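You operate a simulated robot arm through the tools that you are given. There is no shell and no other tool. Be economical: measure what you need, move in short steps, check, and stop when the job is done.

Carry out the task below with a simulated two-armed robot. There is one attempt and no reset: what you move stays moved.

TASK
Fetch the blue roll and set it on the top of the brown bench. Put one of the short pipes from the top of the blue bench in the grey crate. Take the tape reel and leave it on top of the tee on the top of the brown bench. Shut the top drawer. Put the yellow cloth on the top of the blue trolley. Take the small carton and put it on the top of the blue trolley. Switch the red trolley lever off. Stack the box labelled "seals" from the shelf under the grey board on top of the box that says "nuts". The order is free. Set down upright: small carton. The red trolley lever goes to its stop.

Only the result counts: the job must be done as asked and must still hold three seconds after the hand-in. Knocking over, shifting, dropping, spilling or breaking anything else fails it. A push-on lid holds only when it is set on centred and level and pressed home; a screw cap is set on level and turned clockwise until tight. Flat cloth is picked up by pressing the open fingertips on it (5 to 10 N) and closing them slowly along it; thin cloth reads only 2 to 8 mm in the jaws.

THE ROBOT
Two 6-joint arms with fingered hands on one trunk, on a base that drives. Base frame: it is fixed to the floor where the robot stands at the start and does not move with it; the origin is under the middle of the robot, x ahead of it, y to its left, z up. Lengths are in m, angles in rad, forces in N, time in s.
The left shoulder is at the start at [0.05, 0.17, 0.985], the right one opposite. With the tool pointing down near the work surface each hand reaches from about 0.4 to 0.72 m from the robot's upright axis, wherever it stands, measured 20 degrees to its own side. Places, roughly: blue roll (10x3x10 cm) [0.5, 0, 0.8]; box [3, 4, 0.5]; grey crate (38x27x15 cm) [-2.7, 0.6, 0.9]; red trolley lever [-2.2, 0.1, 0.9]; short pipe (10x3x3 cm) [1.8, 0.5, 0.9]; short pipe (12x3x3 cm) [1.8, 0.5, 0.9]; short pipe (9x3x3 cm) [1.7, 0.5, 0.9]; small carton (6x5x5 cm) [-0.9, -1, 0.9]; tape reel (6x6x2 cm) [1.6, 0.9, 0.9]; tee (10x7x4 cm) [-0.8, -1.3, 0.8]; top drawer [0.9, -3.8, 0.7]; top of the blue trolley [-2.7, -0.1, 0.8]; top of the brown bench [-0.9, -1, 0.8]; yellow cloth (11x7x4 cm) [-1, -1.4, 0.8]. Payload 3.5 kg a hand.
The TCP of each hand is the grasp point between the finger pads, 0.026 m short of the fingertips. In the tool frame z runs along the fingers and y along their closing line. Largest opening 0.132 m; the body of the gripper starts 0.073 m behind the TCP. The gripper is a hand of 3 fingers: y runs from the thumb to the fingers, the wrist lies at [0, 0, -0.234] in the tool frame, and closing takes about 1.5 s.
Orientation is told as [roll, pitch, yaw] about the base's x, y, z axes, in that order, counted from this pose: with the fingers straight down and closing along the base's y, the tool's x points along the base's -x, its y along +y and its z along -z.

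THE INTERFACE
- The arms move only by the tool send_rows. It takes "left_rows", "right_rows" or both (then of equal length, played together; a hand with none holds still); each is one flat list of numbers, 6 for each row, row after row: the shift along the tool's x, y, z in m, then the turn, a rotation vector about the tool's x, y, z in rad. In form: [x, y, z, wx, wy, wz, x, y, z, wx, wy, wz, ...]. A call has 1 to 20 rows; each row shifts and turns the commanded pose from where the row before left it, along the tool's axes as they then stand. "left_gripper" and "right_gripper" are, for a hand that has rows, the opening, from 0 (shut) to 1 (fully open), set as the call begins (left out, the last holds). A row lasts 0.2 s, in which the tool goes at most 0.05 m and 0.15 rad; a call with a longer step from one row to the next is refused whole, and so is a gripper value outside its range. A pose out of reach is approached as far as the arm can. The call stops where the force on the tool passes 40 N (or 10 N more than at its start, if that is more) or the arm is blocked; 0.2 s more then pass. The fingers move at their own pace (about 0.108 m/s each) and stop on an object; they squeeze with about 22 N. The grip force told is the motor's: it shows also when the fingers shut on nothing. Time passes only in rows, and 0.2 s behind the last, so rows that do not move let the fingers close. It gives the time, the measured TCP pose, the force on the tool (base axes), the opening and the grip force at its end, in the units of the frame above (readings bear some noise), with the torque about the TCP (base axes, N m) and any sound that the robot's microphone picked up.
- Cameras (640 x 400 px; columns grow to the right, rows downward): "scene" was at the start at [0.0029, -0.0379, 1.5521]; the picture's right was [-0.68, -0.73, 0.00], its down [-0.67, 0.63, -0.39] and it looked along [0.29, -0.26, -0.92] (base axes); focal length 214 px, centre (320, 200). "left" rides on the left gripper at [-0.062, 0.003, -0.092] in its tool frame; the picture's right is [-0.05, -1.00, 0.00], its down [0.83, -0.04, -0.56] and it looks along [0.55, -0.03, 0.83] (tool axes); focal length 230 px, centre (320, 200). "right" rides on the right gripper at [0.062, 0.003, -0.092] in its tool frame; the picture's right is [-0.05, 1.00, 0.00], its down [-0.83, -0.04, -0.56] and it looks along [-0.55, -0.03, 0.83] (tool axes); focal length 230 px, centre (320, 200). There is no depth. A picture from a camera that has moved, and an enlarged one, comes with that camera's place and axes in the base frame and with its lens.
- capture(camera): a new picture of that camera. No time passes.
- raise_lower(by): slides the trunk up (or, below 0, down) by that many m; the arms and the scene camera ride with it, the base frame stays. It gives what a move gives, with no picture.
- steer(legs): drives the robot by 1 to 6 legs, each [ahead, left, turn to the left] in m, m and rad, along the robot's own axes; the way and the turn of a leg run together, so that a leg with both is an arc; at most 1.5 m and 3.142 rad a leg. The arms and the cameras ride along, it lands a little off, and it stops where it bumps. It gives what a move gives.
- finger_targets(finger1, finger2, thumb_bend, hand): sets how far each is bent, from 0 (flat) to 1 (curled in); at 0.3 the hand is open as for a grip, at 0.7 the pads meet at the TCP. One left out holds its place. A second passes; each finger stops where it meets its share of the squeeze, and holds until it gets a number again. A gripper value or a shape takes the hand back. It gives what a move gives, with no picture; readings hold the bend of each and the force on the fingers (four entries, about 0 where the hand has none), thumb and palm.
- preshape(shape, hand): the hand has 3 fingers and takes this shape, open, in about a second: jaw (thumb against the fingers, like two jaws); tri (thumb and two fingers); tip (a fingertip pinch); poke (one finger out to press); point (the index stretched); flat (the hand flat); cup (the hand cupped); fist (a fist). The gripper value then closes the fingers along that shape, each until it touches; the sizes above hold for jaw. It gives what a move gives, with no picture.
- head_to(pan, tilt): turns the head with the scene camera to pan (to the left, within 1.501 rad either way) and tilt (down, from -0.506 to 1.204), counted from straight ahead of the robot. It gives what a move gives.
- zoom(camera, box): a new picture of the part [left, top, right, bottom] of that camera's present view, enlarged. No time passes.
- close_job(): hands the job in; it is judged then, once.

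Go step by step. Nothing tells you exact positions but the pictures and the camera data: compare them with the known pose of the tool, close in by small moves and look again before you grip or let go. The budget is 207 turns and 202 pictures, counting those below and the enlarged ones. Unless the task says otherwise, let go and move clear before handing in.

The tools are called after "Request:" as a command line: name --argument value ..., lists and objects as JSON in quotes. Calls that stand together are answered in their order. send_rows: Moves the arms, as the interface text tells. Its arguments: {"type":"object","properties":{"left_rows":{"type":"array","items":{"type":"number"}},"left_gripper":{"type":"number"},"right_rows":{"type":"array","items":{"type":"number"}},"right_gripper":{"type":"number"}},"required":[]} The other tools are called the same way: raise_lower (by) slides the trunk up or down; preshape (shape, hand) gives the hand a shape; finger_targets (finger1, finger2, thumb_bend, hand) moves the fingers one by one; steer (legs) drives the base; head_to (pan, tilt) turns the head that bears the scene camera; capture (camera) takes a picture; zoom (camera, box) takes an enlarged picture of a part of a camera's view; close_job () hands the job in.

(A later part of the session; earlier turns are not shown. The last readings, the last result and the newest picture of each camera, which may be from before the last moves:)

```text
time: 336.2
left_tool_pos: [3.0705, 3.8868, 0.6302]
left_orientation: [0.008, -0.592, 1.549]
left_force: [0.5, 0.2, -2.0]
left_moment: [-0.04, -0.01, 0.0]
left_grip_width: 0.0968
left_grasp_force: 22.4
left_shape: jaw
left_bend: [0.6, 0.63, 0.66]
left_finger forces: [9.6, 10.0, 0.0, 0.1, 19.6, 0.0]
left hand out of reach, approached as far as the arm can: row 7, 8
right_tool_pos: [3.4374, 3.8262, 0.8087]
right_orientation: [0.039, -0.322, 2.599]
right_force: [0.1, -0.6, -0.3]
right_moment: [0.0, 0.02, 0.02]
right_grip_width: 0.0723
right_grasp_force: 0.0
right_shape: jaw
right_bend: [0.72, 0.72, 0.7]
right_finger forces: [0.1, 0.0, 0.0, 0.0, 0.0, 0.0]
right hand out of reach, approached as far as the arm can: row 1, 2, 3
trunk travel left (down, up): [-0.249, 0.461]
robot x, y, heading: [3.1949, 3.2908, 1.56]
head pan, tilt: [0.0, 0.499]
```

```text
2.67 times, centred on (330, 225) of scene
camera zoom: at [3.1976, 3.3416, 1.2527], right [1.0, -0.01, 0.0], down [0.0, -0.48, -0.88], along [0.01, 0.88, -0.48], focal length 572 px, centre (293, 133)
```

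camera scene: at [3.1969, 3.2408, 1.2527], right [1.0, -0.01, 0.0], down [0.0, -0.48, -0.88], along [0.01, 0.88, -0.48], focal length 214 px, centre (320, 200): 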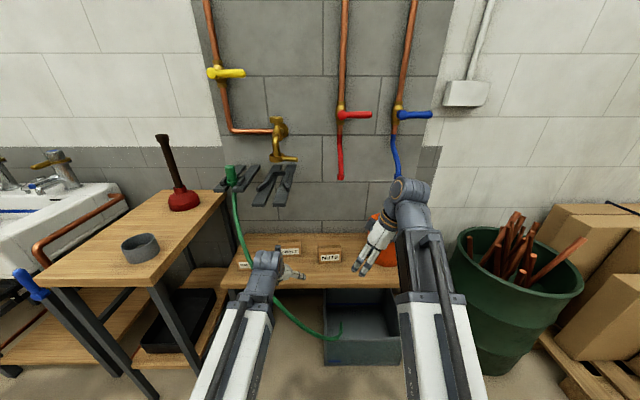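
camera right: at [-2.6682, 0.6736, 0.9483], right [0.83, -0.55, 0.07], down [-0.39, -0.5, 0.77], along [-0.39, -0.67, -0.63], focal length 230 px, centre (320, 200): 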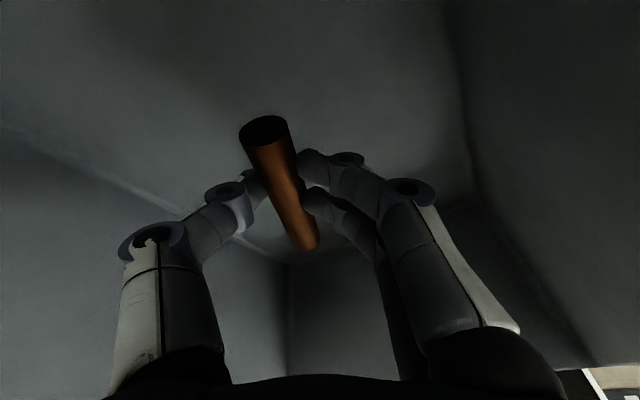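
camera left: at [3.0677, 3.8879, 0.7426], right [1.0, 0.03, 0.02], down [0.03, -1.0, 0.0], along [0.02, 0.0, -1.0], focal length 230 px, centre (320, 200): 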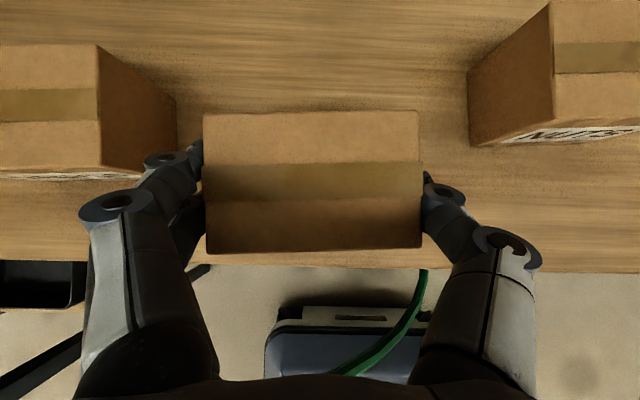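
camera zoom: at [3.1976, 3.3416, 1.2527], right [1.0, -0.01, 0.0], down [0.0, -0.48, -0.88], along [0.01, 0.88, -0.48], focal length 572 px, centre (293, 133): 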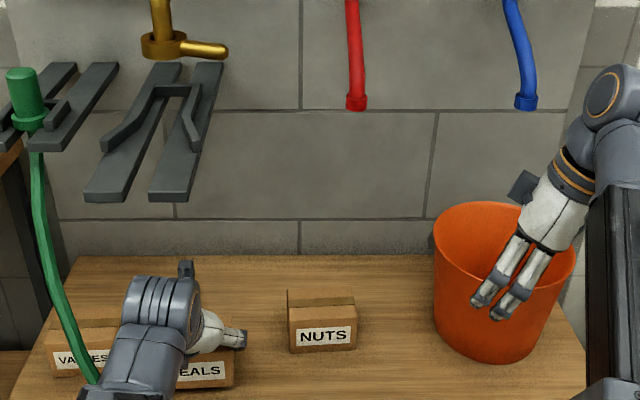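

The box is out between the neighbours. I back the base 6 cm, raise the trunk 10 cm, then strafe right in front of the nuts box.

Request:
steer --legs '[[-0.06, 0, 0]]'

Request:
raise_lower --by 0.1

Request:
steer --legs '[[0, -0.165, 0.01]]'

Request:
capture --camera "left"

Request:
capture --camera "scene"

```text
time: 337.1
left_tool_pos: [3.0698, 3.8292, 0.63]
left_orientation: [0.007, -0.59, 1.546]
left_force: [-0.4, -0.6, -3.2]
left_moment: [-0.04, -0.02, 0.02]
left_grip_width: 0.0969
left_grasp_force: 21.8
left_shape: jaw
left_bend: [0.6, 0.63, 0.66]
left_finger forces: [9.6, 10.1, 0.0, 0.0, 19.7, 0.1]
right_tool_pos: [3.4391, 3.7676, 0.808]
right_orientation: [0.038, -0.323, 2.599]
right_force: [0.0, 0.8, 0.5]
right_moment: [0.0, -0.03, -0.03]
right_grip_width: 0.0721
right_grasp_force: 0.1
right_shape: jaw
right_bend: [0.72, 0.72, 0.7]
right_finger forces: [0.0, 0.1, 0.0, 0.0, 0.0, 0.1]
trunk travel left (down, up): [-0.249, 0.461]
robot x, y, heading: [3.1937, 3.2281, 1.565]
head pan, tilt: [0.0, 0.499]
```

```text
time: 338.5
left_tool_pos: [3.0702, 3.8286, 0.73]
left_orientation: [0.008, -0.591, 1.548]
left_force: [0.2, 0.0, -3.0]
left_moment: [0.01, -0.01, -0.02]
left_grip_width: 0.0967
left_grasp_force: 21.8
left_shape: jaw
left_bend: [0.6, 0.63, 0.66]
left_finger forces: [9.6, 10.1, 0.1, 0.1, 19.6, 0.0]
right_tool_pos: [3.4361, 3.7671, 0.9072]
right_orientation: [0.04, -0.323, 2.599]
right_force: [-0.2, -0.6, 1.3]
right_moment: [0.01, -0.02, 0.03]
right_grip_width: 0.0723
right_grasp_force: 0.2
right_shape: jaw
right_bend: [0.72, 0.72, 0.7]
right_finger forces: [0.1, 0.0, 0.0, 0.0, 0.1, 0.0]
trunk travel left (down, up): [-0.349, 0.361]
robot x, y, heading: [3.1986, 3.2316, 1.561]
head pan, tilt: [0.0, 0.499]
```

```text
time: 339.9
left_tool_pos: [3.2308, 3.8258, 0.7312]
left_orientation: [0.008, -0.589, 1.558]
left_force: [0.4, 0.3, -2.5]
left_moment: [-0.01, 0.0, -0.01]
left_grip_width: 0.0969
left_grasp_force: 22.1
left_shape: jaw
left_bend: [0.6, 0.63, 0.66]
left_finger forces: [9.7, 10.1, 0.0, 0.0, 19.8, 0.0]
right_tool_pos: [3.5993, 3.768, 0.9087]
right_orientation: [0.039, -0.321, 2.607]
right_force: [0.0, -1.0, 0.4]
right_moment: [-0.01, 0.04, 0.04]
right_grip_width: 0.0724
right_grasp_force: 0.1
right_shape: jaw
right_bend: [0.72, 0.72, 0.7]
right_finger forces: [0.0, 0.0, 0.1, 0.0, 0.0, 0.0]
trunk travel left (down, up): [-0.349, 0.361]
robot x, y, heading: [3.3592, 3.2259, 1.567]
head pan, tilt: [0.0, 0.499]
```

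```text
54 pictures are left
camera left: at [3.229, 3.8272, 0.8425], right [1.0, 0.03, 0.02], down [0.03, -1.0, 0.0], along [0.02, 0.0, -1.0], focal length 230 px, centre (320, 200)
```

left: 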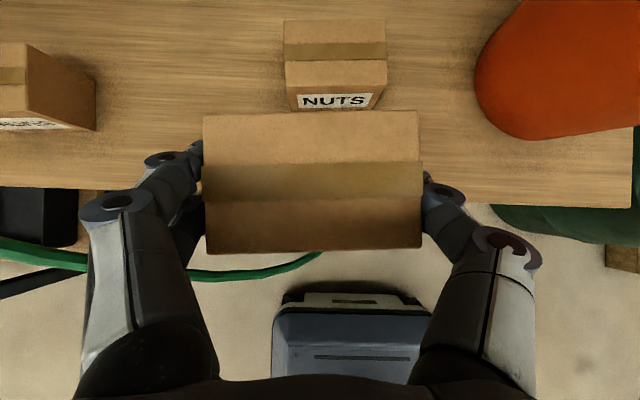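

```text
53 pictures are left
camera scene: at [3.3622, 3.2816, 1.3527], right [1.0, 0.0, 0.0], down [0.0, -0.48, -0.88], along [0.0, 0.88, -0.48], focal length 214 px, centre (320, 200)
```

scene: 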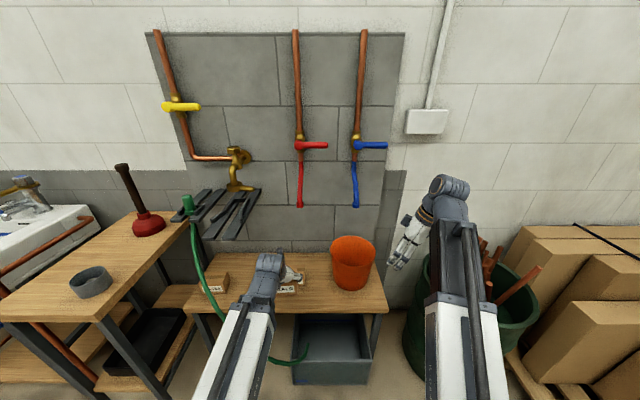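

Nuts top centre now reads (3.244, 3.966); the held box centre (3.227, 3.835). I drive 7 cm forward and measure again.

Request:
steer --legs '[[0.07, -0.015, 0]]'

Request:
capture --camera "left"

```text
time: 340.9
left_tool_pos: [3.247, 3.8976, 0.7306]
left_orientation: [0.01, -0.589, 1.555]
left_force: [0.5, 0.8, -3.2]
left_moment: [-0.03, -0.02, 0.03]
left_grip_width: 0.0968
left_grasp_force: 22.4
left_shape: jaw
left_bend: [0.6, 0.63, 0.66]
left_finger forces: [9.6, 10.1, 0.1, 0.1, 19.8, 0.1]
right_tool_pos: [3.6162, 3.8384, 0.9067]
right_orientation: [0.041, -0.322, 2.603]
right_force: [0.1, 0.0, -0.3]
right_moment: [0.01, -0.02, 0.0]
right_grip_width: 0.072
right_grasp_force: 0.1
right_shape: jaw
right_bend: [0.72, 0.72, 0.7]
right_finger forces: [0.0, 0.1, 0.1, 0.0, 0.1, 0.1]
trunk travel left (down, up): [-0.349, 0.361]
robot x, y, heading: [3.3741, 3.3014, 1.568]
head pan, tilt: [0.0, 0.499]
```

```text
52 pictures are left
camera left: at [3.245, 3.8993, 0.8426], right [1.0, 0.03, 0.02], down [0.03, -1.0, 0.0], along [0.02, 0.0, -1.0], focal length 230 px, centre (320, 200)
```

left: 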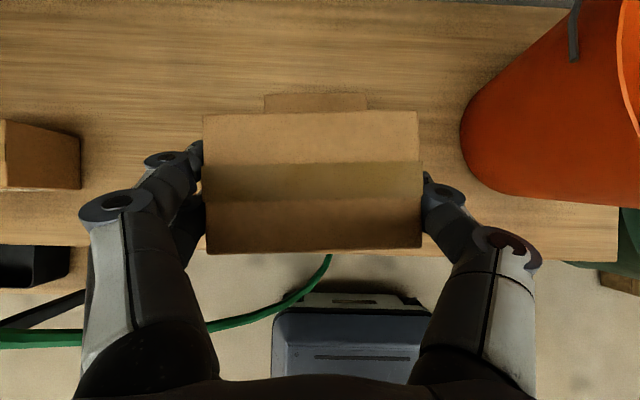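

Lateral error is zero; 6 cm forward remain. I move the arm forward and lower most of the way.

Request:
send_rows --left_rows '[-0.0255, 0, 0.0171, 0, 0, 0, -0.0255, 0, 0.0171, 0, 0, 0, 0, 0, 0, 0, 0, 0, 0.0111, 0, 0.0166, 0, 0, 0, 0.0111, 0, 0.0166, 0, 0, 0, 0, 0, 0, 0, 0, 0]'

Request:
capture --camera "left"

Request:
zoom --camera "scene" --box '[190, 190, 350, 310]'

```text
time: 342.3
left_tool_pos: [3.2475, 3.9634, 0.6906]
left_orientation: [0.009, -0.589, 1.555]
left_force: [0.0, -0.2, -2.7]
left_moment: [-0.02, -0.01, -0.01]
left_grip_width: 0.0968
left_grasp_force: 21.7
left_shape: jaw
left_bend: [0.6, 0.63, 0.66]
left_finger forces: [9.7, 10.1, 0.0, 0.1, 19.8, 0.0]
right_tool_pos: [3.6165, 3.8396, 0.9074]
right_orientation: [0.04, -0.32, 2.605]
right_force: [-0.9, 0.2, 0.5]
right_moment: [0.01, 0.03, 0.0]
right_grip_width: 0.0723
right_grasp_force: 0.1
right_shape: jaw
right_bend: [0.72, 0.72, 0.7]
right_finger forces: [0.0, 0.1, 0.1, 0.0, 0.1, 0.0]
trunk travel left (down, up): [-0.349, 0.361]
robot x, y, heading: [3.3737, 3.2999, 1.567]
head pan, tilt: [0.0, 0.499]
```

```text
51 pictures are left
camera left: at [3.2452, 3.9625, 0.8023], right [1.0, 0.03, 0.02], down [0.03, -1.0, 0.0], along [0.02, 0.0, -1.0], focal length 230 px, centre (320, 200)
```

left: 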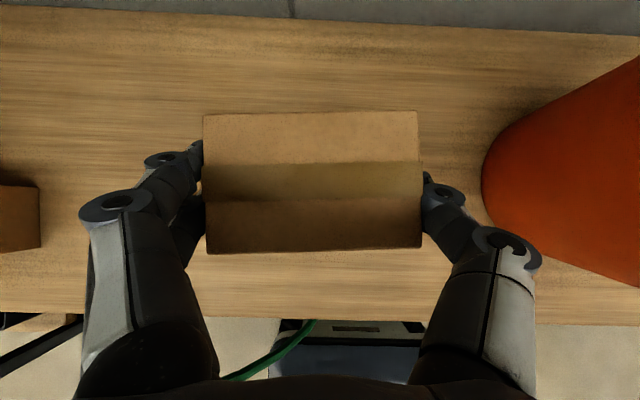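

```text
3.33 times, centred on (270, 250) of scene
camera zoom: at [3.3774, 3.3536, 1.3527], right [1.0, 0.0, 0.0], down [0.0, -0.48, -0.88], along [0.0, 0.88, -0.48], focal length 715 px, centre (487, 33)
```

zoom: 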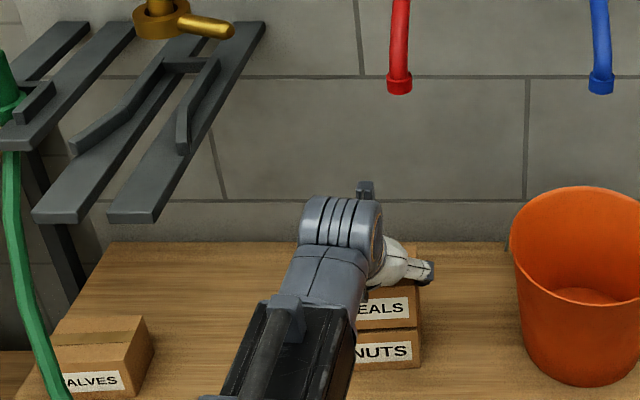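

Seals sits squarely above nuts with ≈ 1.5 cm to go. I lower in small steps to contact.

Request:
send_rows --left_rows '[0.0022, 0, 0.0033, 0, 0, 0, 0.0022, 0, 0.0033, 0, 0, 0, 0.0011, 0, 0.0017, 0, 0, 0, 0, 0, 0, 0, 0, 0]'

Request:
send_rows --left_rows '[0.0011, 0, 0.0017, 0, 0, 0, 0.0011, 0, 0.0017, 0, 0, 0]'

```text
time: 343.3
left_tool_pos: [3.2479, 3.9613, 0.6823]
left_orientation: [0.01, -0.597, 1.553]
left_force: [1.1, 4.0, 18.1]
left_moment: [0.23, 0.09, -0.01]
left_grip_width: 0.0967
left_grasp_force: 22.2
left_shape: jaw
left_bend: [0.6, 0.63, 0.66]
left_finger forces: [9.7, 10.3, 0.1, 0.0, 21.2, 0.0]
right_tool_pos: [3.6159, 3.8389, 0.9086]
right_orientation: [0.04, -0.323, 2.604]
right_force: [0.6, -0.2, -0.4]
right_moment: [-0.02, -0.01, -0.01]
right_grip_width: 0.0723
right_grasp_force: 0.1
right_shape: jaw
right_bend: [0.72, 0.72, 0.7]
right_finger forces: [0.0, 0.0, 0.1, 0.0, 0.1, 0.1]
trunk travel left (down, up): [-0.349, 0.361]
robot x, y, heading: [3.3791, 3.301, 1.569]
head pan, tilt: [0.0, 0.499]
```

```text
time: 343.9
left_tool_pos: [3.2478, 3.9595, 0.6784]
left_orientation: [0.01, -0.596, 1.553]
left_force: [-0.1, 2.1, 30.9]
left_moment: [0.32, 0.11, 0.09]
left_grip_width: 0.0965
left_grasp_force: 22.3
left_shape: jaw
left_bend: [0.6, 0.63, 0.66]
left_finger forces: [10.1, 10.8, 0.0, 0.0, 21.6, 0.0]
right_tool_pos: [3.6155, 3.8374, 0.9082]
right_orientation: [0.04, -0.323, 2.605]
right_force: [-0.6, 0.2, 0.7]
right_moment: [-0.01, 0.01, 0.05]
right_grip_width: 0.0724
right_grasp_force: 0.1
right_shape: jaw
right_bend: [0.72, 0.72, 0.7]
right_finger forces: [0.1, 0.0, 0.0, 0.0, 0.0, 0.0]
trunk travel left (down, up): [-0.349, 0.361]
robot x, y, heading: [3.3777, 3.3025, 1.563]
head pan, tilt: [0.0, 0.499]
```

Contact. I relieve slightly, open the fingers and check.

Request:
send_rows --left_rows '[-0.0014, 0, -0.002, 0, 0, 0, 0, 0, 0, 0, 0, 0]'

Request:
send_rows --left_rows '[0, 0, 0, 0, 0, 0, 0, 0, 0, 0, 0, 0, 0, 0, 0, 0, 0, 0, 0, 0, 0, 0, 0, 0]' --left_gripper 0.95

Request:
capture --camera "left"

Request:
zoom --camera "scene" --box '[190, 190, 350, 310]'

```text
time: 344.5
left_tool_pos: [3.2478, 3.9613, 0.6787]
left_orientation: [0.012, -0.59, 1.554]
left_force: [2.2, 4.1, 22.3]
left_moment: [0.28, 0.09, 0.1]
left_grip_width: 0.0964
left_grasp_force: 21.8
left_shape: jaw
left_bend: [0.6, 0.63, 0.66]
left_finger forces: [9.8, 10.0, 0.0, 0.0, 22.7, 0.0]
right_tool_pos: [3.6159, 3.8379, 0.9064]
right_orientation: [0.042, -0.323, 2.606]
right_force: [-0.2, 0.5, -0.3]
right_moment: [0.03, -0.03, -0.01]
right_grip_width: 0.0723
right_grasp_force: 0.0
right_shape: jaw
right_bend: [0.72, 0.72, 0.7]
right_finger forces: [0.0, 0.0, 0.0, 0.0, 0.1, 0.0]
trunk travel left (down, up): [-0.349, 0.361]
robot x, y, heading: [3.3756, 3.3007, 1.561]
head pan, tilt: [0.0, 0.499]
```

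```text
time: 345.5
left_tool_pos: [3.2465, 3.9603, 0.6785]
left_orientation: [0.01, -0.589, 1.555]
left_force: [0.2, 0.2, 0.1]
left_moment: [0.01, 0.0, 0.02]
left_grip_width: 0.1253
left_grasp_force: 0.0
left_shape: jaw
left_bend: [0.4, 0.4, 0.37]
left_finger forces: [0.0, 0.1, 0.1, 0.0, 0.1, 0.0]
right_tool_pos: [3.615, 3.8397, 0.9068]
right_orientation: [0.04, -0.319, 2.604]
right_force: [-0.5, -0.1, 0.3]
right_moment: [0.0, -0.01, 0.01]
right_grip_width: 0.0721
right_grasp_force: 0.1
right_shape: jaw
right_bend: [0.72, 0.72, 0.7]
right_finger forces: [0.1, 0.0, 0.0, 0.1, 0.0, 0.0]
trunk travel left (down, up): [-0.349, 0.361]
robot x, y, heading: [3.3782, 3.2997, 1.569]
head pan, tilt: [0.0, 0.499]
```

```text
49 pictures are left
camera left: at [3.245, 3.9616, 0.7902], right [1.0, 0.03, 0.02], down [0.03, -1.0, 0.0], along [0.02, 0.0, -1.0], focal length 230 px, centre (320, 200)
```

left: 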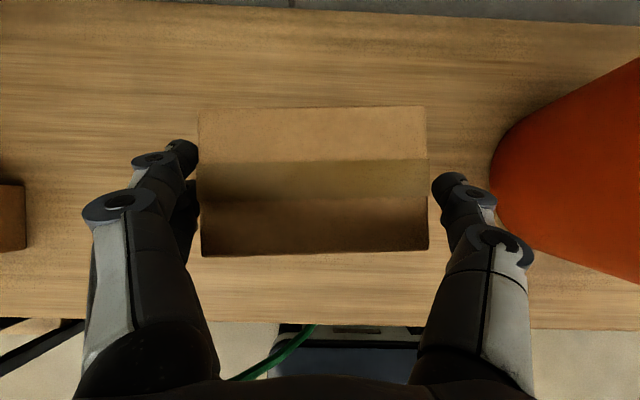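

```text
3.33 times, centred on (270, 250) of scene
camera zoom: at [3.3775, 3.3533, 1.3527], right [1.0, 0.0, 0.0], down [0.0, -0.48, -0.88], along [0.0, 0.88, -0.48], focal length 715 px, centre (487, 33)
```

zoom: 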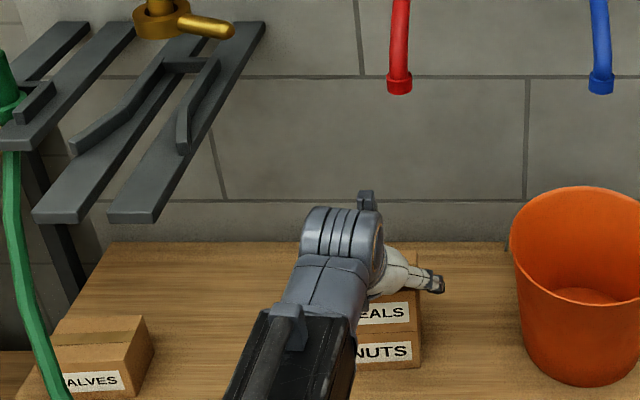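

Released. I nudge the hand to centre it, then rise straight up and look.

Request:
send_rows --left_rows '[0, 0.004, 0, 0, 0, 0, -0.0084, 0, -0.0125, 0, 0, 0, -0.0167, 0, -0.0249, 0, 0, 0, -0.0167, 0, -0.0249, 0, 0, 0, -0.0167, 0, -0.0249, 0, 0, 0, -0.0167, 0, -0.0249, 0, 0, 0]' --left_gripper 1

Request:
capture --camera "left"

```text
time: 346.9
left_tool_pos: [3.2458, 3.9617, 0.8151]
left_orientation: [0.008, -0.591, 1.553]
left_force: [0.0, 0.5, 0.5]
left_moment: [0.01, 0.0, -0.01]
left_grip_width: 0.1319
left_grasp_force: 0.0
left_shape: jaw
left_bend: [0.3, 0.3, 0.3]
left_finger forces: [0.0, 0.1, 0.0, 0.0, 0.1, 0.0]
right_tool_pos: [3.6152, 3.8406, 0.9079]
right_orientation: [0.041, -0.32, 2.603]
right_force: [0.5, -1.0, -0.2]
right_moment: [0.01, -0.03, 0.04]
right_grip_width: 0.0722
right_grasp_force: 0.1
right_shape: jaw
right_bend: [0.72, 0.72, 0.7]
right_finger forces: [0.1, 0.1, 0.0, 0.0, 0.0, 0.0]
trunk travel left (down, up): [-0.349, 0.361]
robot x, y, heading: [3.3803, 3.3004, 1.566]
head pan, tilt: [0.0, 0.499]
```

```text
47 pictures are left
camera left: at [3.244, 3.9622, 0.9264], right [1.0, 0.03, 0.02], down [0.03, -1.0, 0.0], along [0.02, 0.0, -1.0], focal length 230 px, centre (320, 200)
```

left: 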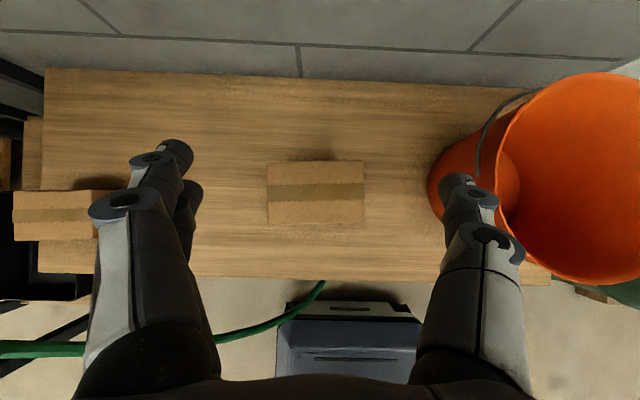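

The stack stands. I back away and check it from the scene camera.

Request:
steer --legs '[[-0.5, 0, 0]]'

Request:
zoom --camera "scene" --box '[200, 150, 400, 290]'

```text
time: 349.9
left_tool_pos: [3.2436, 3.4539, 0.8148]
left_orientation: [0.006, -0.59, 1.556]
left_force: [0.5, 0.1, -0.6]
left_moment: [0.02, -0.03, 0.03]
left_grip_width: 0.132
left_grasp_force: 0.0
left_shape: jaw
left_bend: [0.3, 0.3, 0.3]
left_finger forces: [0.0, 0.0, 0.1, 0.0, 0.0, 0.0]
right_tool_pos: [3.6129, 3.3331, 0.9065]
right_orientation: [0.04, -0.321, 2.606]
right_force: [-0.2, 0.0, -0.8]
right_moment: [-0.01, 0.02, 0.01]
right_grip_width: 0.0722
right_grasp_force: 0.0
right_shape: jaw
right_bend: [0.72, 0.72, 0.7]
right_finger forces: [0.0, 0.0, 0.1, 0.0, 0.2, 0.0]
trunk travel left (down, up): [-0.349, 0.361]
robot x, y, heading: [3.3778, 2.793, 1.57]
head pan, tilt: [0.0, 0.499]
```

```text
2.86 times, centred on (300, 220) of scene
camera zoom: at [3.3766, 2.8463, 1.3527], right [1.0, 0.0, 0.0], down [0.0, -0.48, -0.88], along [0.0, 0.88, -0.48], focal length 613 px, centre (377, 143)
```

zoom: 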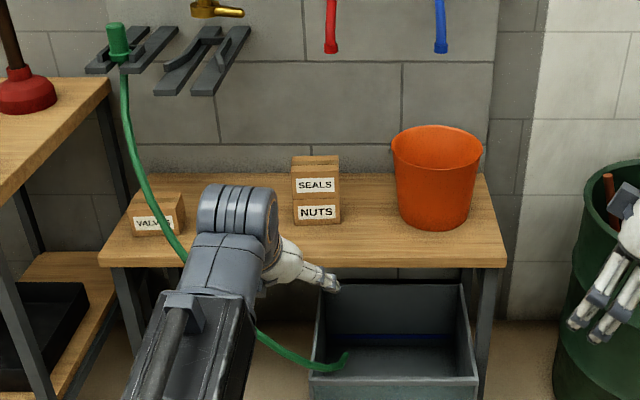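

Seals stands on nuts. Last is the top drawer near (0.9, -3.8). I drive west round the partitions, staying between the trolley and the brown bench.

Request:
raise_lower --by 0.25

Request:
steer --legs '[[-0.5, 1.4, 0], [0, 1.45, 0], [0, 1.45, 0], [0, 0, 1.571], [0, 0, 1.571], [0, -0.7, 0]]'

Request:
head_to --pan 0 --tilt 0.4

Request:
capture --camera "scene"

```text
time: 352.5
left_tool_pos: [3.2441, 3.4545, 1.0661]
left_orientation: [0.011, -0.589, 1.558]
left_force: [0.3, 0.4, 0.8]
left_moment: [0.0, -0.02, 0.01]
left_grip_width: 0.1321
left_grasp_force: 0.1
left_shape: jaw
left_bend: [0.3, 0.3, 0.3]
left_finger forces: [0.1, 0.0, 0.0, 0.0, 0.0, 0.1]
right_tool_pos: [3.6132, 3.3332, 1.1572]
right_orientation: [0.041, -0.321, 2.606]
right_force: [0.2, 0.3, -0.3]
right_moment: [0.01, -0.01, 0.02]
right_grip_width: 0.0722
right_grasp_force: 0.2
right_shape: jaw
right_bend: [0.72, 0.72, 0.7]
right_finger forces: [0.0, 0.1, 0.0, 0.0, 0.1, 0.0]
trunk travel left (down, up): [-0.599, 0.111]
robot x, y, heading: [3.378, 2.7939, 1.57]
head pan, tilt: [0.0, 0.499]
```

```text
time: 384.2
left_tool_pos: [-1.4407, 1.6307, 1.0647]
left_orientation: [0.011, -0.589, -1.592]
left_force: [0.0, 0.1, 0.0]
left_moment: [-0.02, 0.04, -0.02]
left_grip_width: 0.132
left_grasp_force: 0.0
left_shape: jaw
left_bend: [0.3, 0.3, 0.3]
left_finger forces: [0.0, 0.1, 0.0, 0.1, 0.0, 0.0]
right_tool_pos: [-1.8081, 1.7538, 1.1581]
right_orientation: [0.04, -0.323, -0.543]
right_force: [0.4, 0.1, -0.6]
right_moment: [0.01, -0.04, 0.0]
right_grip_width: 0.0722
right_grasp_force: 0.2
right_shape: jaw
right_bend: [0.72, 0.72, 0.7]
right_finger forces: [0.1, 0.1, 0.0, 0.1, 0.0, 0.0]
trunk travel left (down, up): [-0.599, 0.111]
robot x, y, heading: [-1.5707, 2.2896, -1.575]
head pan, tilt: [0.0, 0.499]
```

```text
time: 384.9
left_tool_pos: [-1.4388, 1.6319, 1.0645]
left_orientation: [0.009, -0.591, -1.59]
left_force: [0.7, 0.5, -0.2]
left_moment: [0.05, 0.0, -0.03]
left_grip_width: 0.132
left_grasp_force: 0.0
left_shape: jaw
left_bend: [0.3, 0.3, 0.3]
left_finger forces: [0.0, 0.0, 0.1, 0.0, 0.0, 0.0]
right_tool_pos: [-1.8087, 1.7554, 1.1567]
right_orientation: [0.04, -0.32, -0.542]
right_force: [1.5, -0.9, 0.8]
right_moment: [-0.02, 0.02, 0.03]
right_grip_width: 0.0721
right_grasp_force: 0.0
right_shape: jaw
right_bend: [0.72, 0.72, 0.7]
right_finger forces: [0.1, 0.1, 0.0, 0.1, 0.0, 0.0]
trunk travel left (down, up): [-0.599, 0.111]
robot x, y, heading: [-1.5669, 2.2899, -1.575]
head pan, tilt: [0.0, 0.4]
```

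```text
45 pictures are left
camera scene: at [-1.5674, 2.2415, 1.6118], right [-1.0, 0.01, 0.0], down [0.0, 0.39, -0.92], along [-0.01, -0.92, -0.39], focal length 214 px, centre (320, 200)
```

scene: 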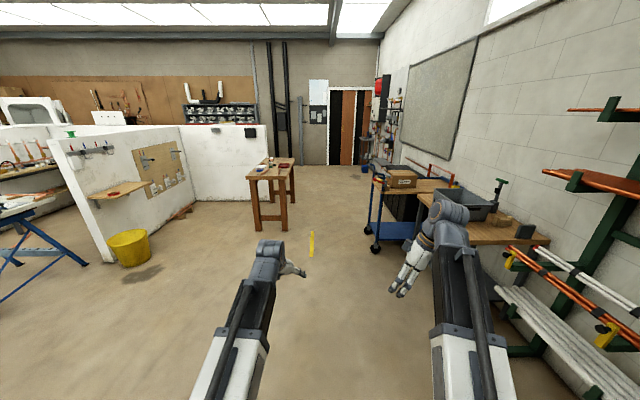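

The way is clear along x ≈ -1.57. I drive south past the partition and look left.

Request:
steer --legs '[[1.4, 0, 0], [1.4, 0, 0], [1.4, 0, 0], [0.8, 0, 0]]'

Request:
head_to --pan 0.9 --tilt 0.4

Request:
capture --camera "scene"

```text
time: 409.0
left_tool_pos: [-1.7437, -3.4021, 1.0649]
left_orientation: [0.01, -0.591, -1.666]
left_force: [-0.8, -0.5, 0.4]
left_moment: [0.0, -0.04, 0.02]
left_grip_width: 0.1318
left_grasp_force: 0.1
left_shape: jaw
left_bend: [0.3, 0.3, 0.3]
left_finger forces: [0.1, 0.1, 0.0, 0.1, 0.0, 0.0]
right_tool_pos: [-2.1037, -3.2502, 1.1563]
right_orientation: [0.04, -0.322, -0.616]
right_force: [0.3, -0.1, -0.6]
right_moment: [0.03, 0.01, 0.01]
right_grip_width: 0.0724
right_grasp_force: 0.0
right_shape: jaw
right_bend: [0.72, 0.72, 0.7]
right_finger forces: [0.0, 0.0, 0.0, 0.0, 0.1, 0.0]
trunk travel left (down, up): [-0.599, 0.111]
robot x, y, heading: [-1.82, -2.7325, -1.651]
head pan, tilt: [0.0, 0.4]
```

```text
time: 410.2
left_tool_pos: [-1.7447, -3.4006, 1.0634]
left_orientation: [0.01, -0.589, -1.665]
left_force: [0.9, 0.3, -0.5]
left_moment: [0.02, 0.0, 0.0]
left_grip_width: 0.1317
left_grasp_force: 0.0
left_shape: jaw
left_bend: [0.3, 0.3, 0.3]
left_finger forces: [0.0, 0.0, 0.1, 0.1, 0.0, 0.1]
right_tool_pos: [-2.1029, -3.2506, 1.1577]
right_orientation: [0.038, -0.321, -0.615]
right_force: [-0.4, -0.8, -0.3]
right_moment: [0.0, 0.0, 0.02]
right_grip_width: 0.0722
right_grasp_force: 0.1
right_shape: jaw
right_bend: [0.72, 0.72, 0.7]
right_finger forces: [0.0, 0.0, 0.1, 0.0, 0.1, 0.1]
trunk travel left (down, up): [-0.599, 0.111]
robot x, y, heading: [-1.8234, -2.7339, -1.65]
head pan, tilt: [0.901, 0.4]
```

```text
44 pictures are left
camera scene: at [-1.7515, -2.7538, 1.6118], right [-0.68, -0.73, 0.0], down [-0.28, 0.27, -0.92], along [0.67, -0.63, -0.39], focal length 214 px, centre (320, 200)
```

scene: 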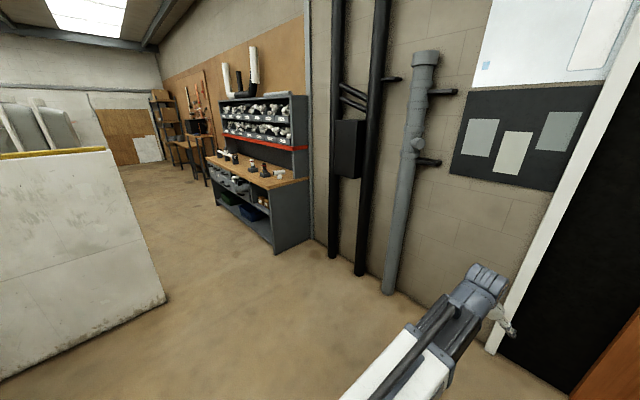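

Request:
zoom --camera "scene" --box '[190, 130, 330, 260]'

```text
3.08 times, centred on (260, 195) of scene
camera zoom: at [-1.7515, -2.7538, 1.6118], right [-0.68, -0.73, 0.0], down [-0.28, 0.27, -0.92], along [0.67, -0.63, -0.39], focal length 660 px, centre (505, 215)
```

zoom: 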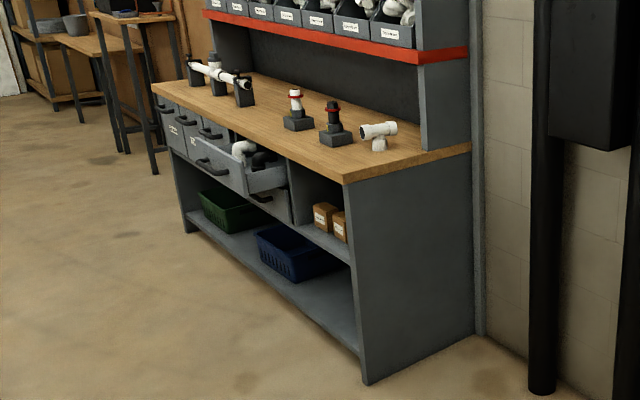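

The open top drawer's front is at ≈ (1.05, -3.7, 0.7), facing +y. I straighten up and strafe over in front of it.

Request:
steer --legs '[[-0.1, 0, 0.08], [0, 1.4, 0], [0, 1.3, 0]]'

Request:
head_to --pan 0 --tilt 0.6

Request:
capture --camera "scene"

```text
time: 420.4
left_tool_pos: [0.0687, -3.3058, 1.0643]
left_orientation: [0.022, -0.59, -1.591]
left_force: [-0.2, 0.8, -0.3]
left_moment: [-0.01, 0.01, -0.01]
left_grip_width: 0.1322
left_grasp_force: 0.1
left_shape: jaw
left_bend: [0.3, 0.3, 0.3]
left_finger forces: [0.1, 0.0, 0.0, 0.0, 0.0, 0.1]
right_tool_pos: [-0.3017, -3.1853, 1.1543]
right_orientation: [0.043, -0.33, -0.539]
right_force: [0.3, -0.4, -0.1]
right_moment: [0.01, 0.01, 0.0]
right_grip_width: 0.0724
right_grasp_force: 0.1
right_shape: jaw
right_bend: [0.72, 0.72, 0.7]
right_finger forces: [0.0, 0.0, 0.0, 0.1, 0.0, 0.1]
trunk travel left (down, up): [-0.599, 0.111]
robot x, y, heading: [-0.0573, -2.6486, -1.569]
head pan, tilt: [0.901, 0.4]
stopped in leg 3: the robot was blocked; the commanded pose is now the measured one
```

```text
time: 421.6
left_tool_pos: [0.0697, -3.3068, 1.0659]
left_orientation: [0.026, -0.589, -1.595]
left_force: [0.4, -0.3, 0.8]
left_moment: [-0.02, 0.01, 0.02]
left_grip_width: 0.1319
left_grasp_force: 0.0
left_shape: jaw
left_bend: [0.3, 0.3, 0.3]
left_finger forces: [0.1, 0.1, 0.0, 0.0, 0.0, 0.0]
right_tool_pos: [-0.3021, -3.1862, 1.1536]
right_orientation: [0.048, -0.334, -0.537]
right_force: [-0.4, 0.4, 0.6]
right_moment: [-0.03, 0.0, 0.02]
right_grip_width: 0.0724
right_grasp_force: 0.0
right_shape: jaw
right_bend: [0.72, 0.72, 0.7]
right_finger forces: [0.0, 0.0, 0.0, 0.0, 0.1, 0.0]
trunk travel left (down, up): [-0.599, 0.111]
robot x, y, heading: [-0.0489, -2.6472, -1.574]
head pan, tilt: [0.0, 0.6]
```

```text
42 pictures are left
camera scene: at [-0.0716, -2.6932, 1.593], right [-1.0, 0.0, -0.01], down [0.01, 0.57, -0.82], along [0.01, -0.82, -0.57], focal length 214 px, centre (320, 200)
```

scene: 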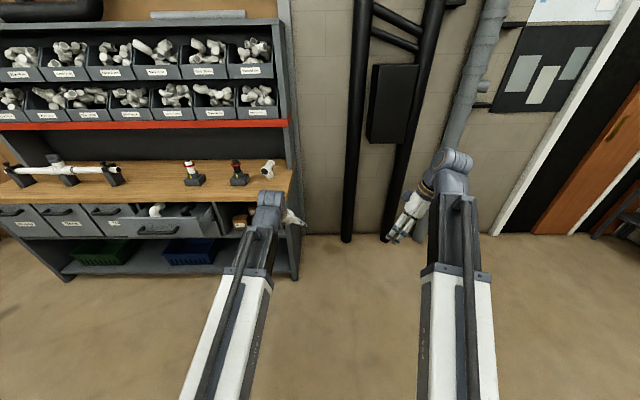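

The base bumped the end of a partition wall at (0.27, -2.70). I move clear, go further south and pass between it and the cabinet.

Request:
steer --legs '[[0, -0.1, 0], [0.48, 0, 0]]'

Request:
head_to --pan 1.4 --tilt 0.6

Request:
capture --camera "scene"

```text
time: 425.1
left_tool_pos: [-0.033, -3.7872, 1.0623]
left_orientation: [0.008, -0.591, -1.604]
left_force: [0.0, -0.3, 0.4]
left_moment: [0.01, -0.01, 0.03]
left_grip_width: 0.1318
left_grasp_force: 0.0
left_shape: jaw
left_bend: [0.3, 0.3, 0.3]
left_finger forces: [0.0, 0.0, 0.0, 0.0, 0.1, 0.0]
right_tool_pos: [-0.4011, -3.6603, 1.157]
right_orientation: [0.04, -0.321, -0.555]
right_force: [-0.7, 0.4, 0.2]
right_moment: [0.03, -0.01, 0.01]
right_grip_width: 0.0722
right_grasp_force: 0.0
right_shape: jaw
right_bend: [0.72, 0.72, 0.7]
right_finger forces: [0.1, 0.1, 0.0, 0.0, 0.0, 0.0]
trunk travel left (down, up): [-0.599, 0.111]
robot x, y, heading: [-0.1557, -3.1262, -1.591]
head pan, tilt: [0.0, 0.6]
```

```text
time: 426.7
left_tool_pos: [-0.0337, -3.7877, 1.0636]
left_orientation: [0.008, -0.59, -1.604]
left_force: [0.1, 0.1, -0.1]
left_moment: [-0.01, 0.0, -0.01]
left_grip_width: 0.1321
left_grasp_force: 0.2
left_shape: jaw
left_bend: [0.3, 0.3, 0.3]
left_finger forces: [0.0, 0.0, 0.0, 0.0, 0.1, 0.0]
right_tool_pos: [-0.4004, -3.6602, 1.1567]
right_orientation: [0.04, -0.321, -0.557]
right_force: [0.9, 0.6, 0.2]
right_moment: [-0.01, 0.01, 0.02]
right_grip_width: 0.0725
right_grasp_force: 0.0
right_shape: jaw
right_bend: [0.72, 0.72, 0.7]
right_finger forces: [0.1, 0.0, 0.0, 0.0, 0.0, 0.0]
trunk travel left (down, up): [-0.599, 0.111]
robot x, y, heading: [-0.1499, -3.1266, -1.593]
head pan, tilt: [1.4, 0.6]
```

```text
41 pictures are left
camera scene: at [-0.0649, -3.0997, 1.5936], right [-0.19, -0.98, 0.0], down [-0.55, 0.11, -0.83], along [0.81, -0.16, -0.56], focal length 214 px, centre (320, 200)
```

scene: 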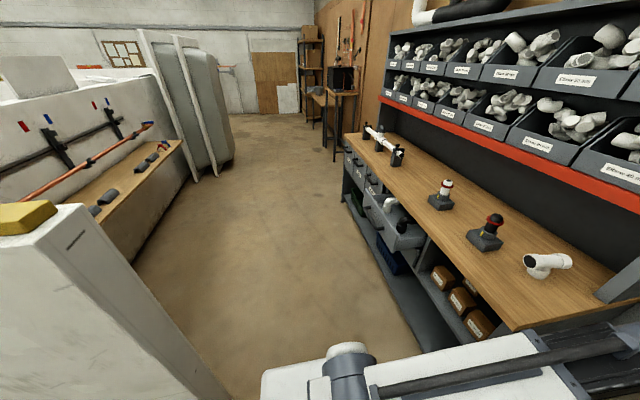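

The corridor is free. I strafe left along the cabinet to x ≈ 0.9 and look at the drawer.

Request:
steer --legs '[[0, 0.95, 0.02]]'

Request:
head_to --pan 0.15 --tilt 1.0

Request:
capture --camera "scene"

Request:
capture --camera "left"

```text
time: 431.7
left_tool_pos: [0.9375, -3.7928, 1.063]
left_orientation: [0.01, -0.588, -1.581]
left_force: [-0.4, 0.0, 0.1]
left_moment: [-0.03, 0.04, 0.01]
left_grip_width: 0.1319
left_grasp_force: 0.0
left_shape: jaw
left_bend: [0.3, 0.3, 0.3]
left_finger forces: [0.0, 0.1, 0.0, 0.0, 0.1, 0.1]
right_tool_pos: [0.5678, -3.6733, 1.1572]
right_orientation: [0.04, -0.322, -0.533]
right_force: [0.3, -0.1, 0.5]
right_moment: [-0.01, -0.03, -0.02]
right_grip_width: 0.0726
right_grasp_force: 0.0
right_shape: jaw
right_bend: [0.72, 0.72, 0.7]
right_finger forces: [0.0, 0.0, 0.0, 0.0, 0.0, 0.0]
trunk travel left (down, up): [-0.599, 0.111]
robot x, y, heading: [0.8067, -3.1338, -1.567]
head pan, tilt: [1.4, 0.6]
```

```text
time: 433.1
left_tool_pos: [0.9373, -3.7939, 1.0636]
left_orientation: [0.009, -0.59, -1.583]
left_force: [0.6, -0.4, -0.1]
left_moment: [0.04, -0.02, -0.01]
left_grip_width: 0.1317
left_grasp_force: 0.0
left_shape: jaw
left_bend: [0.3, 0.3, 0.3]
left_finger forces: [0.0, 0.1, 0.1, 0.0, 0.0, 0.0]
right_tool_pos: [0.5683, -3.6727, 1.1582]
right_orientation: [0.04, -0.32, -0.533]
right_force: [-0.2, -0.5, 0.5]
right_moment: [0.01, 0.05, -0.04]
right_grip_width: 0.0724
right_grasp_force: 0.0
right_shape: jaw
right_bend: [0.72, 0.72, 0.7]
right_finger forces: [0.0, 0.0, 0.1, 0.0, 0.0, 0.1]
trunk travel left (down, up): [-0.599, 0.111]
robot x, y, heading: [0.8059, -3.1334, -1.569]
head pan, tilt: [0.15, 1.0]
```

```text
40 pictures are left
camera scene: at [0.8152, -3.1607, 1.5616], right [-0.99, -0.15, 0.0], down [-0.13, 0.83, -0.54], along [0.08, -0.53, -0.84], focal length 214 px, centre (320, 200)
```

scene: 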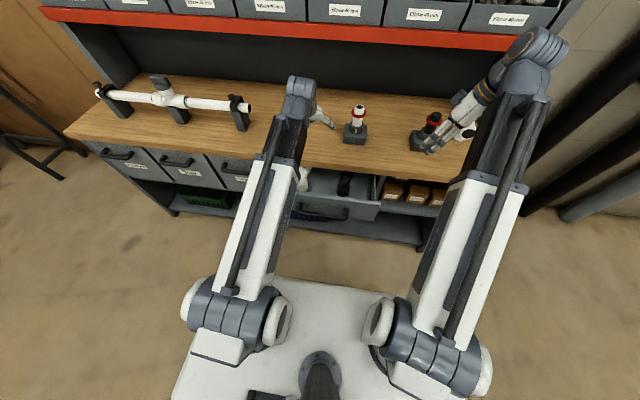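

```text
39 pictures are left
camera left: at [0.9404, -3.7926, 1.1759], right [-1.0, -0.04, 0.02], down [-0.04, 1.0, 0.0], along [-0.02, 0.0, -1.0], focal length 230 px, centre (320, 200)
```

left: 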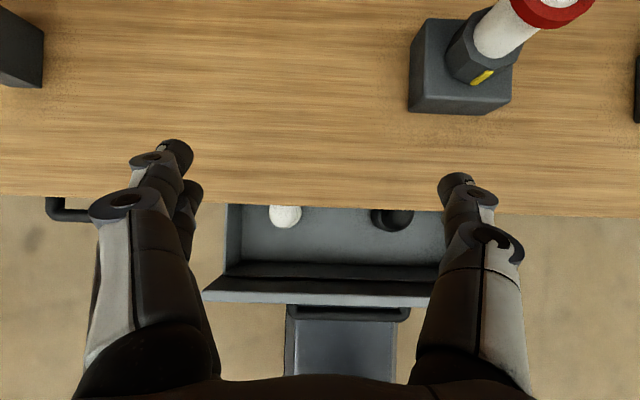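

The left camera shows the open drawer: panel at y ≈ -3.63, x 0.74…1.15, worktop edge at -3.78. I zoom to find the heights.

Request:
zoom --camera "scene" --box '[260, 140, 420, 240]'

```text
4.00 times, centred on (340, 190) of scene
camera zoom: at [0.8152, -3.1607, 1.5616], right [-0.99, -0.15, 0.0], down [-0.13, 0.83, -0.54], along [0.08, -0.53, -0.84], focal length 858 px, centre (240, 240)
```

zoom: 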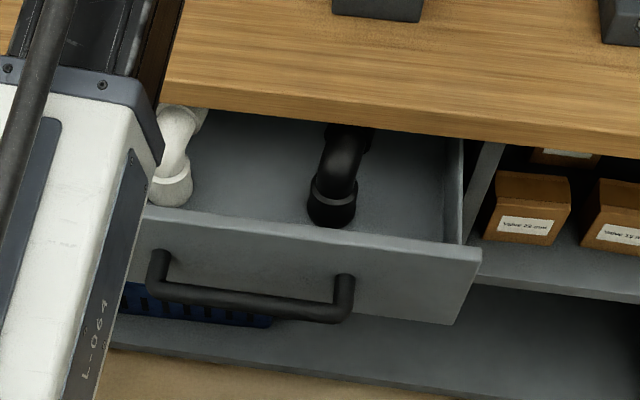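

Handle is at ≈ (0.89, -3.59, 0.75). I back off, close the left hand, lower the trunk so the fingertips face the drawer front, and lift the right hand a bit.

Request:
steer --legs '[[-0.3, 0, 0]]'

Request:
send_rows --left_rows '[0, 0, 0, 0, 0, 0, 0, 0, 0, 0, 0, 0, 0, 0, 0, 0, 0, 0, 0, 0, 0, 0, 0, 0, 0, 0, 0, 0, 0, 0, 0, 0, 0, 0, 0, 0, 0, 0, 0, 0, 0, 0]' --left_gripper 0 --right_rows '[-0.01, 0.002, -0.032, 0, 0, 0, -0.01, 0.002, -0.032, 0, 0, 0, -0.01, 0.002, -0.032, 0, 0, 0, 0, 0, 0, 0, 0, 0, 0, 0, 0, 0, 0, 0, 0, 0, 0, 0, 0, 0, 0, 0, 0, 0, 0, 0]'

Request:
raise_lower --by -0.325

Request:
capture --camera "left"

Request:
capture --camera "scene"

```text
time: 435.2
left_tool_pos: [0.9392, -3.4855, 1.0651]
left_orientation: [0.01, -0.589, -1.578]
left_force: [0.1, 0.8, -0.3]
left_moment: [0.0, -0.03, 0.02]
left_grip_width: 0.1318
left_grasp_force: 0.0
left_shape: jaw
left_bend: [0.3, 0.3, 0.3]
left_finger forces: [0.0, 0.1, 0.1, 0.1, 0.1, 0.0]
right_tool_pos: [0.5703, -3.367, 1.1577]
right_orientation: [0.041, -0.322, -0.527]
right_force: [1.1, 0.3, 0.4]
right_moment: [-0.04, 0.01, -0.02]
right_grip_width: 0.0724
right_grasp_force: 0.0
right_shape: jaw
right_bend: [0.72, 0.72, 0.7]
right_finger forces: [0.1, 0.0, 0.0, 0.0, 0.0, 0.0]
trunk travel left (down, up): [-0.599, 0.111]
robot x, y, heading: [0.8047, -2.8253, -1.564]
head pan, tilt: [0.15, 1.0]
```

```text
time: 436.8
left_tool_pos: [0.9399, -3.4861, 1.0643]
left_orientation: [0.009, -0.591, -1.578]
left_force: [0.5, 0.3, -0.7]
left_moment: [0.0, -0.03, -0.02]
left_grip_width: 0.0
left_grasp_force: 21.8
left_shape: jaw
left_bend: [0.63, 0.63, 0.66]
left_finger forces: [0.0, 0.1, 0.0, 0.0, 0.0, 0.1]
right_tool_pos: [0.5862, -3.4097, 1.1967]
right_orientation: [0.027, -0.328, -0.528]
right_force: [-1.1, -1.1, 0.6]
right_moment: [-0.02, 0.02, -0.03]
right_grip_width: 0.0724
right_grasp_force: 0.0
right_shape: jaw
right_bend: [0.72, 0.72, 0.7]
right_finger forces: [0.0, 0.1, 0.1, 0.0, 0.1, 0.1]
right hand out of reach, approached as far as the arm can: row 1, 2, 3
trunk travel left (down, up): [-0.599, 0.111]
robot x, y, heading: [0.805, -2.8301, -1.567]
head pan, tilt: [0.15, 1.0]
```

```text
time: 440.0
left_tool_pos: [0.9408, -3.4871, 0.7386]
left_orientation: [0.011, -0.589, -1.578]
left_force: [0.4, 0.6, 0.4]
left_moment: [0.01, -0.03, 0.01]
left_grip_width: 0.0
left_grasp_force: 21.6
left_shape: jaw
left_bend: [0.63, 0.63, 0.66]
left_finger forces: [0.0, 0.0, 0.0, 0.0, 0.0, 0.0]
right_tool_pos: [0.5857, -3.4083, 0.8725]
right_orientation: [0.028, -0.329, -0.529]
right_force: [0.1, 0.3, 0.2]
right_moment: [0.0, 0.0, 0.01]
right_grip_width: 0.0723
right_grasp_force: 0.0
right_shape: jaw
right_bend: [0.72, 0.72, 0.7]
right_finger forces: [0.0, 0.1, 0.0, 0.0, 0.0, 0.0]
trunk travel left (down, up): [-0.274, 0.436]
robot x, y, heading: [0.8003, -2.8263, -1.565]
head pan, tilt: [0.15, 1.0]
```

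```text
37 pictures are left
camera left: at [0.9427, -3.4859, 0.851], right [-1.0, -0.04, 0.02], down [-0.04, 1.0, 0.0], along [-0.02, 0.0, -1.0], focal length 230 px, centre (320, 200)
```

left: 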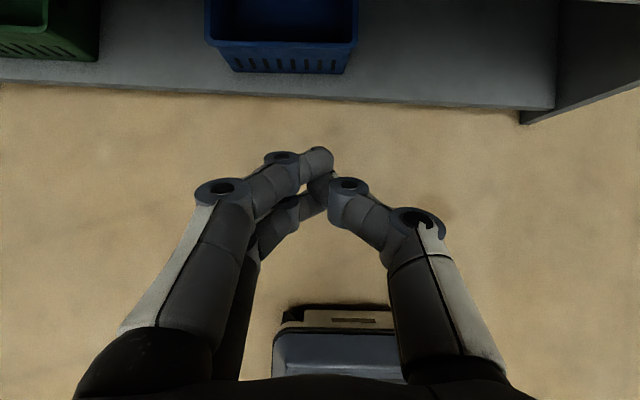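

```text
36 pictures are left
camera scene: at [0.814, -2.8546, 1.2366], right [-0.99, -0.16, 0.0], down [-0.13, 0.83, -0.54], along [0.08, -0.53, -0.84], focal length 214 px, centre (320, 200)
```

scene: 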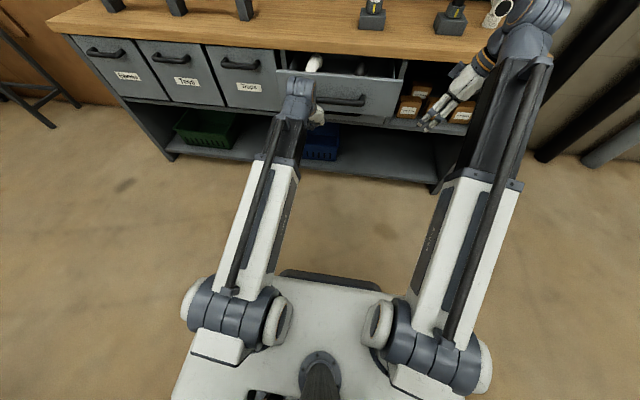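

The hand faces the drawer front at z ≈ 0.73. I drive forward slowly to make contact and start pushing.

Request:
steer --legs '[[0.08, 0, 0], [0.05, 0, 0]]'

Request:
send_rows --left_rows '[-0.0125, 0, 0.0084, 0, 0, 0, -0.0125, 0, 0.0084, 0, 0, 0, -0.0125, 0, 0.0084, 0, 0, 0, -0.0125, 0, 0.0084, 0, 0, 0]'

Request:
capture --camera "left"

Request:
capture --camera "scene"

```text
time: 441.6
left_tool_pos: [0.9423, -3.6177, 0.7404]
left_orientation: [0.009, -0.59, -1.578]
left_force: [0.1, 0.6, 0.0]
left_moment: [-0.02, 0.02, 0.0]
left_grip_width: 0.0001
left_grasp_force: 22.3
left_shape: jaw
left_bend: [0.64, 0.63, 0.66]
left_finger forces: [0.1, 0.1, 0.0, 0.0, 0.0, 0.0]
right_tool_pos: [0.5874, -3.5384, 0.8717]
right_orientation: [0.027, -0.329, -0.53]
right_force: [-0.2, 0.4, 0.1]
right_moment: [-0.03, 0.03, 0.0]
right_grip_width: 0.0725
right_grasp_force: 0.1
right_shape: jaw
right_bend: [0.72, 0.72, 0.7]
right_finger forces: [0.0, 0.0, 0.1, 0.0, 0.1, 0.0]
trunk travel left (down, up): [-0.274, 0.436]
robot x, y, heading: [0.8041, -2.9596, -1.565]
head pan, tilt: [0.15, 1.0]
```

```text
time: 442.6
left_tool_pos: [0.9399, -3.6758, 0.7392]
left_orientation: [0.007, -0.591, -1.578]
left_force: [-0.4, 0.3, -1.3]
left_moment: [0.0, 0.05, -0.01]
left_grip_width: 0.0
left_grasp_force: 22.1
left_shape: jaw
left_bend: [0.64, 0.63, 0.66]
left_finger forces: [1.2, 0.0, 0.0, 0.1, 0.0, 0.1]
right_tool_pos: [0.5879, -3.5388, 0.8717]
right_orientation: [0.027, -0.327, -0.529]
right_force: [0.0, -0.4, -0.1]
right_moment: [0.01, -0.02, -0.01]
right_grip_width: 0.0725
right_grasp_force: 0.0
right_shape: jaw
right_bend: [0.72, 0.72, 0.7]
right_finger forces: [0.0, 0.1, 0.0, 0.1, 0.0, 0.1]
trunk travel left (down, up): [-0.274, 0.436]
robot x, y, heading: [0.8075, -2.9574, -1.562]
head pan, tilt: [0.15, 1.0]
```

```text
35 pictures are left
camera left: at [0.9432, -3.6747, 0.8511], right [-1.0, -0.04, 0.02], down [-0.04, 1.0, 0.0], along [-0.02, 0.0, -1.0], focal length 230 px, centre (320, 200)
```

left: 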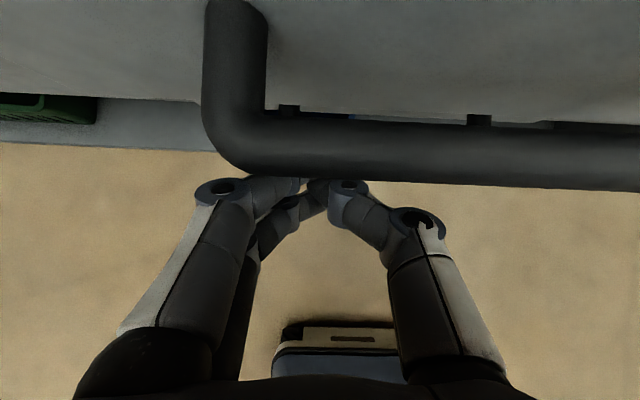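

```text
34 pictures are left
camera scene: at [0.8149, -2.9846, 1.2366], right [-0.99, -0.16, 0.0], down [-0.13, 0.83, -0.54], along [0.08, -0.53, -0.84], focal length 214 px, centre (320, 200)
```

scene: 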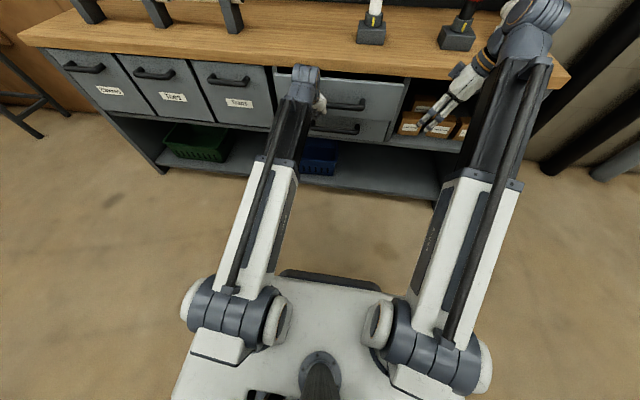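

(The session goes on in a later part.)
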